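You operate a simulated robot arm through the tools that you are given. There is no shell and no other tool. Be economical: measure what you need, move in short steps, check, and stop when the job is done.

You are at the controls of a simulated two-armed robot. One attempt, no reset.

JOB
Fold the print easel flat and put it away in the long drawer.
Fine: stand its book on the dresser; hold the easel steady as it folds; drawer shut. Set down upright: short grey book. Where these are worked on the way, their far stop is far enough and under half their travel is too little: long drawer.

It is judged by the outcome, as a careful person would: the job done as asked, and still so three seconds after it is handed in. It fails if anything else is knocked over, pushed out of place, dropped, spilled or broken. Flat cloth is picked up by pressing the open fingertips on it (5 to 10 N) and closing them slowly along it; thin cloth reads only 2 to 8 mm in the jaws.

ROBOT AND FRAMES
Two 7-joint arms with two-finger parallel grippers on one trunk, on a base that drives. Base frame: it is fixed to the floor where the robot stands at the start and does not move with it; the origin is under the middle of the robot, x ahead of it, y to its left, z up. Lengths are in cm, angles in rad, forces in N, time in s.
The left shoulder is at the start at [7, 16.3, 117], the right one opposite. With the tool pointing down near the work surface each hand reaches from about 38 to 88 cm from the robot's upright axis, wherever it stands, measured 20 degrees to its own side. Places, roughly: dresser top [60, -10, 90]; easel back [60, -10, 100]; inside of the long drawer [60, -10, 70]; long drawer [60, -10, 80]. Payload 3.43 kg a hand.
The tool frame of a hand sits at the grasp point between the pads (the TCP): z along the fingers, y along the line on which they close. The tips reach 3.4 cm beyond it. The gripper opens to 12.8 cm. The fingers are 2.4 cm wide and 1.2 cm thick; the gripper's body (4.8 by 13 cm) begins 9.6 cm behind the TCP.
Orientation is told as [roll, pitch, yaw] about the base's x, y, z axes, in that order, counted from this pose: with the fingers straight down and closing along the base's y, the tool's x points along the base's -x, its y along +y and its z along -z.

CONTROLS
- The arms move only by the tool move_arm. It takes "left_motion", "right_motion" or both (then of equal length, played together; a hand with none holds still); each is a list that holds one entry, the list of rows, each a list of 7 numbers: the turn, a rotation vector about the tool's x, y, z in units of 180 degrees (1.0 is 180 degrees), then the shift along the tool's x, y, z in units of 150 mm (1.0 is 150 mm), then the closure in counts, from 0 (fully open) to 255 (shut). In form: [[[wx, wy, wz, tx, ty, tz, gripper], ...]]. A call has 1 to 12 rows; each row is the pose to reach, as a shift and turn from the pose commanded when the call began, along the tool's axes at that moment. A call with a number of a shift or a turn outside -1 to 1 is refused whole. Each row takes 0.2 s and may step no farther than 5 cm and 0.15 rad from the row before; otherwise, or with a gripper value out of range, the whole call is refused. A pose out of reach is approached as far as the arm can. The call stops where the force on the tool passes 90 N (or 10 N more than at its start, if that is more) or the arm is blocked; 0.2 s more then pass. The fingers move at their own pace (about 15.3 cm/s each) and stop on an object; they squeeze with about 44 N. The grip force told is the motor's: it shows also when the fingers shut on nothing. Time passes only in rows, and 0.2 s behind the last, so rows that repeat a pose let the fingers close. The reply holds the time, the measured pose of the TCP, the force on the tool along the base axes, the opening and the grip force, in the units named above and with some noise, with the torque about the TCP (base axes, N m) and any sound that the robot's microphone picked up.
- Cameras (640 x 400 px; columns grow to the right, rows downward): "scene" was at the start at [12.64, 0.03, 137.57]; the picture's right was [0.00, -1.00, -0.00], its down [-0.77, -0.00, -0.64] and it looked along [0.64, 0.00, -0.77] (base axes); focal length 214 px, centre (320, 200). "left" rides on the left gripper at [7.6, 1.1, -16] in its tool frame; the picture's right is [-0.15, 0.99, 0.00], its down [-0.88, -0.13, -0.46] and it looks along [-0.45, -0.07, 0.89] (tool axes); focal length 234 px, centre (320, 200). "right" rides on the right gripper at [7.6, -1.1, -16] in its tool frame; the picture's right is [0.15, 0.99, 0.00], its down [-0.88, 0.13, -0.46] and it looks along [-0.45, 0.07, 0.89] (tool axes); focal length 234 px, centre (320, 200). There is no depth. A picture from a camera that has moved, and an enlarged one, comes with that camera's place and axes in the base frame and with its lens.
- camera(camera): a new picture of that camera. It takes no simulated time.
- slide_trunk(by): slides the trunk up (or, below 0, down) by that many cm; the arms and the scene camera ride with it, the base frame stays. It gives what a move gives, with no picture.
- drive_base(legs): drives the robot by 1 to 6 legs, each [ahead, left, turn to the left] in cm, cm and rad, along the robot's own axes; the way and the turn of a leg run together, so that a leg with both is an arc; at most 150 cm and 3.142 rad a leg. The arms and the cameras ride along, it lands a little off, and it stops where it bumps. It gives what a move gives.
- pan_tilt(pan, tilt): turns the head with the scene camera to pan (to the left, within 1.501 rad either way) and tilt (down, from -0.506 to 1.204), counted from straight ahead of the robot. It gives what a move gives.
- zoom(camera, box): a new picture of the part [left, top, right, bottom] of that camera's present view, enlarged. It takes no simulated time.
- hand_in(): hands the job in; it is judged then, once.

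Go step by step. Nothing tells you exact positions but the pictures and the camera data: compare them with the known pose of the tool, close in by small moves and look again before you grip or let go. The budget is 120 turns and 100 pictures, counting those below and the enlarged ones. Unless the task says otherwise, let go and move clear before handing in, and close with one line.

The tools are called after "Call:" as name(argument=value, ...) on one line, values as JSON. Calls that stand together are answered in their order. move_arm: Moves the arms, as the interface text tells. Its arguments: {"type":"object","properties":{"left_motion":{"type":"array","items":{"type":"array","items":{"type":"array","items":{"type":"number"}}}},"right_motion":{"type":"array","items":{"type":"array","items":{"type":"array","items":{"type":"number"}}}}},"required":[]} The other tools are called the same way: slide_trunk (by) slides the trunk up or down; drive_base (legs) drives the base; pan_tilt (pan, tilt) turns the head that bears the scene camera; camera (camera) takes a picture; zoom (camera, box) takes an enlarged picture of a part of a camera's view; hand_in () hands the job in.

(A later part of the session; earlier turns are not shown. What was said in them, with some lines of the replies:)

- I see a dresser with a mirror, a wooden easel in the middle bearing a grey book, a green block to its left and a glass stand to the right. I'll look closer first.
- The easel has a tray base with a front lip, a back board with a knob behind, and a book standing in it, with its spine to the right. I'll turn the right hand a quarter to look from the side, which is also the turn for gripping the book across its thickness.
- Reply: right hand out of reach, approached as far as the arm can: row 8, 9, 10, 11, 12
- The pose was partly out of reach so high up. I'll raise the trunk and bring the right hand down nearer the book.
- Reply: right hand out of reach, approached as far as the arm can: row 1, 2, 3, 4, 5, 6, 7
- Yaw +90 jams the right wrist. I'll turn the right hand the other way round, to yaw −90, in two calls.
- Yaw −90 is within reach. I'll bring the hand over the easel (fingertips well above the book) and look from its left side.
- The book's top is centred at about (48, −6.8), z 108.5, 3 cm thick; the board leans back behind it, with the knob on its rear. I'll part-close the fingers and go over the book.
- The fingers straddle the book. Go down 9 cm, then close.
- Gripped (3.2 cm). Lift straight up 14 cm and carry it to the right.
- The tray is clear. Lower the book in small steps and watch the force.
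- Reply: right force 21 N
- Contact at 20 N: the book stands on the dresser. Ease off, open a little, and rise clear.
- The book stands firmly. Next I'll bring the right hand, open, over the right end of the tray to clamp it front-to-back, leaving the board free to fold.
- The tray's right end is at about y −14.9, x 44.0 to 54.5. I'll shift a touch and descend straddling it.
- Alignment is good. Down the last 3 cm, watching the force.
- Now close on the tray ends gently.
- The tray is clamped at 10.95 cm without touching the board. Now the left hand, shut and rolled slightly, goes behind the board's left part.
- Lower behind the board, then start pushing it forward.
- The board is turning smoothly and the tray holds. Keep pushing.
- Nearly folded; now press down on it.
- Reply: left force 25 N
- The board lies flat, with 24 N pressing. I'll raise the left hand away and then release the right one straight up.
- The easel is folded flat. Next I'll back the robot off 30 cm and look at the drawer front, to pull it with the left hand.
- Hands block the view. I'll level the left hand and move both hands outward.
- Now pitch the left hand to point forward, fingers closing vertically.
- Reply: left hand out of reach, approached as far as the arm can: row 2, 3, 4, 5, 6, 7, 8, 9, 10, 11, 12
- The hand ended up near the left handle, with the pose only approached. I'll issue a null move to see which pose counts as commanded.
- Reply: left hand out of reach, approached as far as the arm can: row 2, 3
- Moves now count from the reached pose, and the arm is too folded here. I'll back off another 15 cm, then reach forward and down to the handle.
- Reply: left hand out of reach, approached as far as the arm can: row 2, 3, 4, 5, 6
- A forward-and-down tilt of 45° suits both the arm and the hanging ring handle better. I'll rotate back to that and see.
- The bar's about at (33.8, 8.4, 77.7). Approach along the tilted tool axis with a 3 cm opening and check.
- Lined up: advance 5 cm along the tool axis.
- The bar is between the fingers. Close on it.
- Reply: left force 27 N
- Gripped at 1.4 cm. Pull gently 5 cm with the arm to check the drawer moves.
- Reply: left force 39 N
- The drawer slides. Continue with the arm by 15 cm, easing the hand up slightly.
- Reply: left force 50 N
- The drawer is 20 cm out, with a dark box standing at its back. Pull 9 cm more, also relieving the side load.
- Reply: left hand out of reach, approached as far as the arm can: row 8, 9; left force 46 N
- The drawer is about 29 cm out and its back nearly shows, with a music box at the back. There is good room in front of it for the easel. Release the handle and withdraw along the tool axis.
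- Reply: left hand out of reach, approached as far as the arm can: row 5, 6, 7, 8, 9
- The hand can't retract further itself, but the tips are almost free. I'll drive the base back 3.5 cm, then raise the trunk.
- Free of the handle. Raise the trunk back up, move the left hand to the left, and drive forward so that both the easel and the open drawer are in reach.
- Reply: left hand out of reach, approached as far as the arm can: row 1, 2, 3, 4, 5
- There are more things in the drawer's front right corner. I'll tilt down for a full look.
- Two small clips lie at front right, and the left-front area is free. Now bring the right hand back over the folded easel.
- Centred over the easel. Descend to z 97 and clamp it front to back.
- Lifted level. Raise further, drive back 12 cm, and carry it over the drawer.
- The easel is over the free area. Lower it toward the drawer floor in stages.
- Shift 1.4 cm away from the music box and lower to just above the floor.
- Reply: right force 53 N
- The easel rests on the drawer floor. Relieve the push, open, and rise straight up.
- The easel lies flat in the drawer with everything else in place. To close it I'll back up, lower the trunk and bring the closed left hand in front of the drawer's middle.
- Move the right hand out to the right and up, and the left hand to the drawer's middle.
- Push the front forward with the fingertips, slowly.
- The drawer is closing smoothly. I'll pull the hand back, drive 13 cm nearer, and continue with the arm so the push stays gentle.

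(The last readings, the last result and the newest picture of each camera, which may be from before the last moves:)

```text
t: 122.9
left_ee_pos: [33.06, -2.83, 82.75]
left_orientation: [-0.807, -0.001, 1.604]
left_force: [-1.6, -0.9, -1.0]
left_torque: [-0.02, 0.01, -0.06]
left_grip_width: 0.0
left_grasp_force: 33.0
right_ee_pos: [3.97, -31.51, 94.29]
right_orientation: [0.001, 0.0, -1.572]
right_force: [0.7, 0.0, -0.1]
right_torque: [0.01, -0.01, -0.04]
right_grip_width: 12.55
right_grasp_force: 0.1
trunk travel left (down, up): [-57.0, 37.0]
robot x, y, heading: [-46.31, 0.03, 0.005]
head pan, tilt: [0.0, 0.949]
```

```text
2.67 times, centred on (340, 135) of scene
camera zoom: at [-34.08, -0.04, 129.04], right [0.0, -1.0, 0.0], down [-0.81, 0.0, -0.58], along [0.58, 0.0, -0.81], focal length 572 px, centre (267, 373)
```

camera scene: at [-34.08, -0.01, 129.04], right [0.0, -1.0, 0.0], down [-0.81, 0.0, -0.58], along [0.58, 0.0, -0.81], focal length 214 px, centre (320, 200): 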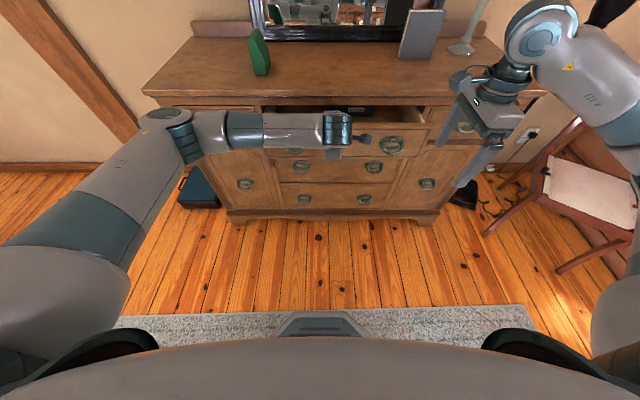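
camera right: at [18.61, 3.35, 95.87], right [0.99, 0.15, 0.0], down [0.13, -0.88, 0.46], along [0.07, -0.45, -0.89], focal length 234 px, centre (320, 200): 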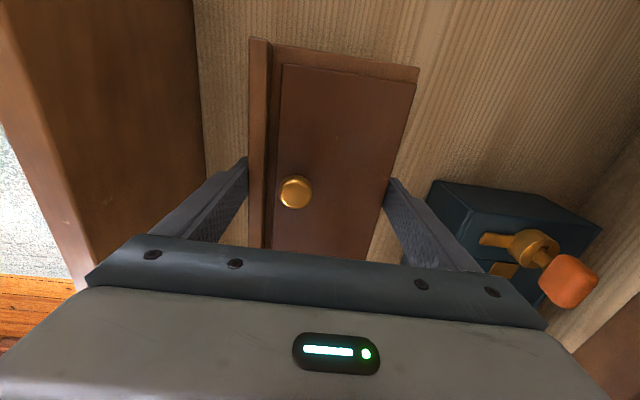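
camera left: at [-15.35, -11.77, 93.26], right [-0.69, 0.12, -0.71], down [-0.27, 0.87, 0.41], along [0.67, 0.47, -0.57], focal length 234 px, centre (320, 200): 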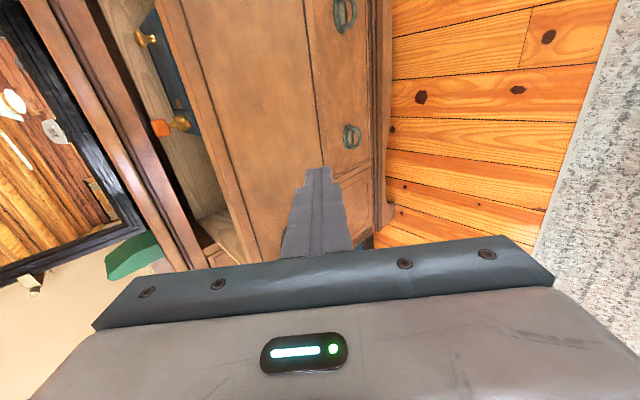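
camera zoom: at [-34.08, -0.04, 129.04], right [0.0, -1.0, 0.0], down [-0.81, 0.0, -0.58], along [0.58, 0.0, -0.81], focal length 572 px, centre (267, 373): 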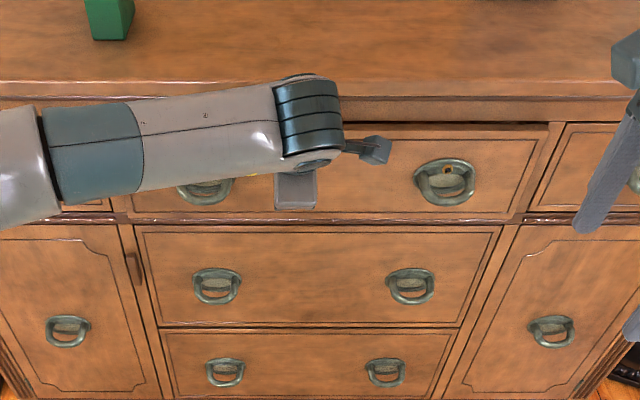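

Nearly shut. A few more small pushes until the force rises at the stop.

Call:
move_arm(left_motion=[[[0, 0, 0, 0, -0.02, 0.021, 255], [0, 0, 0, 0, -0.04, 0.041, 255], [0, 0, 0, 0, -0.06, 0.062, 255], [0, 0, 0, 0, -0.08, 0.083, 255], [0, 0, 0, 0, -0.08, 0.083, 255]]])

Call:
move_arm(left_motion=[[[0, 0, 0, 0, -0.02, 0.021, 255], [0, 0, 0, 0, -0.04, 0.041, 255], [0, 0, 0, 0, -0.06, 0.062, 255], [0, 0, 0, 0, -0.06, 0.062, 255]]])

Call:
zoom(camera="scene", box=[220, 60, 460, 210])

```text
t: 124.1
left_ee_pos: [34.69, -2.79, 82.72]
left_orientation: [-0.807, -0.002, 1.604]
left_force: [-2.8, 1.0, -0.2]
left_torque: [0.01, 0.05, 0.03]
left_grip_width: 0.0
left_grasp_force: 33.3
right_ee_pos: [3.96, -31.32, 94.35]
right_orientation: [-0.002, -0.001, -1.572]
right_force: [0.2, 0.0, 0.3]
right_torque: [-0.01, -0.03, 0.0]
right_grip_width: 12.52
right_grasp_force: 0.1
trunk travel left (down, up): [-57.0, 37.0]
robot x, y, heading: [-46.47, 0.0, 0.002]
head pan, tilt: [0.0, 0.949]
```

```text
t: 125.1
left_ee_pos: [34.87, -2.82, 82.77]
left_orientation: [-0.795, 0.0, 1.603]
left_force: [-90.3, 15.2, -7.0]
left_torque: [0.32, 1.67, -0.41]
left_grip_width: 0.0
left_grasp_force: 32.9
right_ee_pos: [3.27, -31.22, 94.78]
right_orientation: [0.007, -0.001, -1.571]
right_force: [0.4, 0.3, -0.4]
right_torque: [0.04, 0.02, 0.01]
right_grip_width: 12.53
right_grasp_force: 0.0
trunk travel left (down, up): [-57.0, 37.0]
robot x, y, heading: [-46.7, -0.25, 0.001]
head pan, tilt: [0.0, 0.949]
```

```text
2.67 times, centred on (340, 135) of scene
camera zoom: at [-35.12, 0.18, 129.12], right [0.0, -1.0, 0.0], down [-0.81, 0.0, -0.59], along [0.59, 0.0, -0.81], focal length 572 px, centre (267, 373)
```

zoom: 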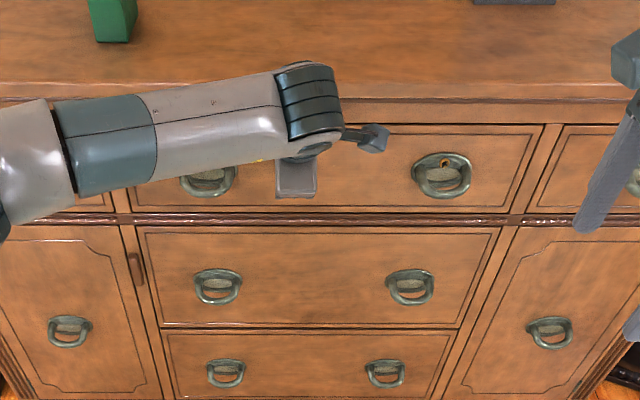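

The drawer is at its shut stop. Withdraw the hand straight back and check everything.

Call:
move_arm(left_motion=[[[0, 0, 0, 0, 0.08, -0.08, 255], [0, 0, 0, 0, 0.2, -0.21, 255], [0, 0, 0, 0, 0.35, -0.36, 255], [0, 0, 0, 0, 0.5, -0.52, 255], [0, 0, 0, 0, 0.66, -0.68, 255], [0, 0, 0, 0, 0.66, -0.68, 255]]])

Call:
drive_base(legs=[[-12, 0, 0]])

Call:
pan_tilt(pan=0, tilt=0.6)

Call:
camera(camera="scene")

Call:
zoom(camera="scene", box=[200, 110, 480, 285])

```text
t: 126.5
left_ee_pos: [21.65, -3.22, 82.72]
left_orientation: [-0.804, -0.001, 1.605]
left_force: [-0.3, -0.2, -0.3]
left_torque: [-0.02, -0.02, -0.03]
left_grip_width: 0.02
left_grasp_force: 33.1
right_ee_pos: [3.89, -31.47, 94.36]
right_orientation: [0.001, -0.001, -1.571]
right_force: [-0.6, -0.3, 0.1]
right_torque: [0.01, 0.03, 0.0]
right_grip_width: 12.53
right_grasp_force: 0.0
trunk travel left (down, up): [-57.0, 37.0]
robot x, y, heading: [-46.28, 0.21, -0.0]
head pan, tilt: [0.0, 0.949]
```

```text
t: 127.8
left_ee_pos: [9.98, -3.04, 82.75]
left_orientation: [-0.807, -0.001, 1.605]
left_force: [0.2, 0.3, 0.7]
left_torque: [-0.01, -0.02, -0.05]
left_grip_width: 0.02
left_grasp_force: 32.8
right_ee_pos: [-7.76, -31.28, 94.38]
right_orientation: [0.0, -0.002, -1.567]
right_force: [0.0, 0.5, -0.1]
right_torque: [-0.01, -0.05, 0.0]
right_grip_width: 12.52
right_grasp_force: 0.0
trunk travel left (down, up): [-57.0, 37.0]
robot x, y, heading: [-58.23, -0.14, 0.009]
head pan, tilt: [0.0, 0.949]
```

```text
t: 128.6
left_ee_pos: [9.95, -3.06, 82.73]
left_orientation: [-0.804, -0.001, 1.606]
left_force: [1.5, 0.5, 0.6]
left_torque: [0.03, 0.0, 0.0]
left_grip_width: 0.0
left_grasp_force: 32.9
right_ee_pos: [-7.77, -31.14, 94.53]
right_orientation: [0.0, -0.002, -1.569]
right_force: [0.4, 0.0, -0.6]
right_torque: [0.01, -0.02, 0.0]
right_grip_width: 12.54
right_grasp_force: 0.0
trunk travel left (down, up): [-57.0, 37.0]
robot x, y, heading: [-58.31, -0.13, 0.007]
head pan, tilt: [0.0, 0.6]
```

```text
14 pictures are left
camera scene: at [-44.39, 0.0, 131.87], right [0.01, -1.0, 0.0], down [-0.57, 0.0, -0.82], along [0.82, 0.01, -0.57], focal length 214 px, centre (320, 200)
```

scene: 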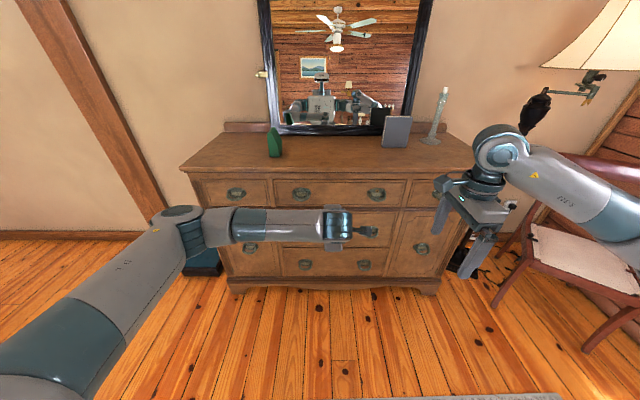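

```text
2.29 times, centred on (340, 198) of scene
camera zoom: at [-44.39, 0.0, 131.87], right [0.01, -1.0, 0.0], down [-0.57, 0.0, -0.82], along [0.82, 0.01, -0.57], focal length 490 px, centre (274, 206)
```

zoom: 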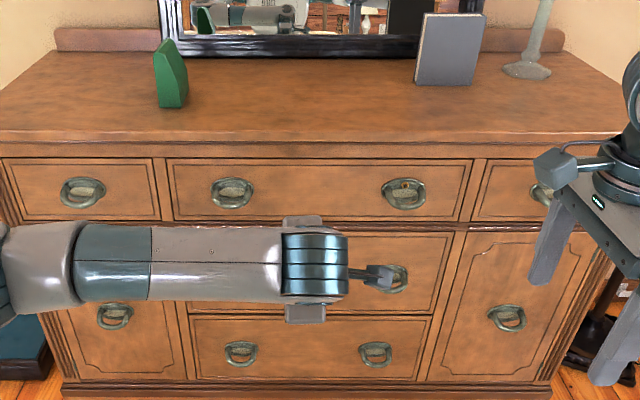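

The long drawer is shut, the grey book stands upright on the dresser, the bookend and glass candlestick are untouched, and both hands are clear. I'm handing in.

Call:
hand_in()

```text
The job is handed in.
```

The print easel is folded flat and put away in the long drawer. The drawer is shut, and the short grey book stands upright on the dresser.
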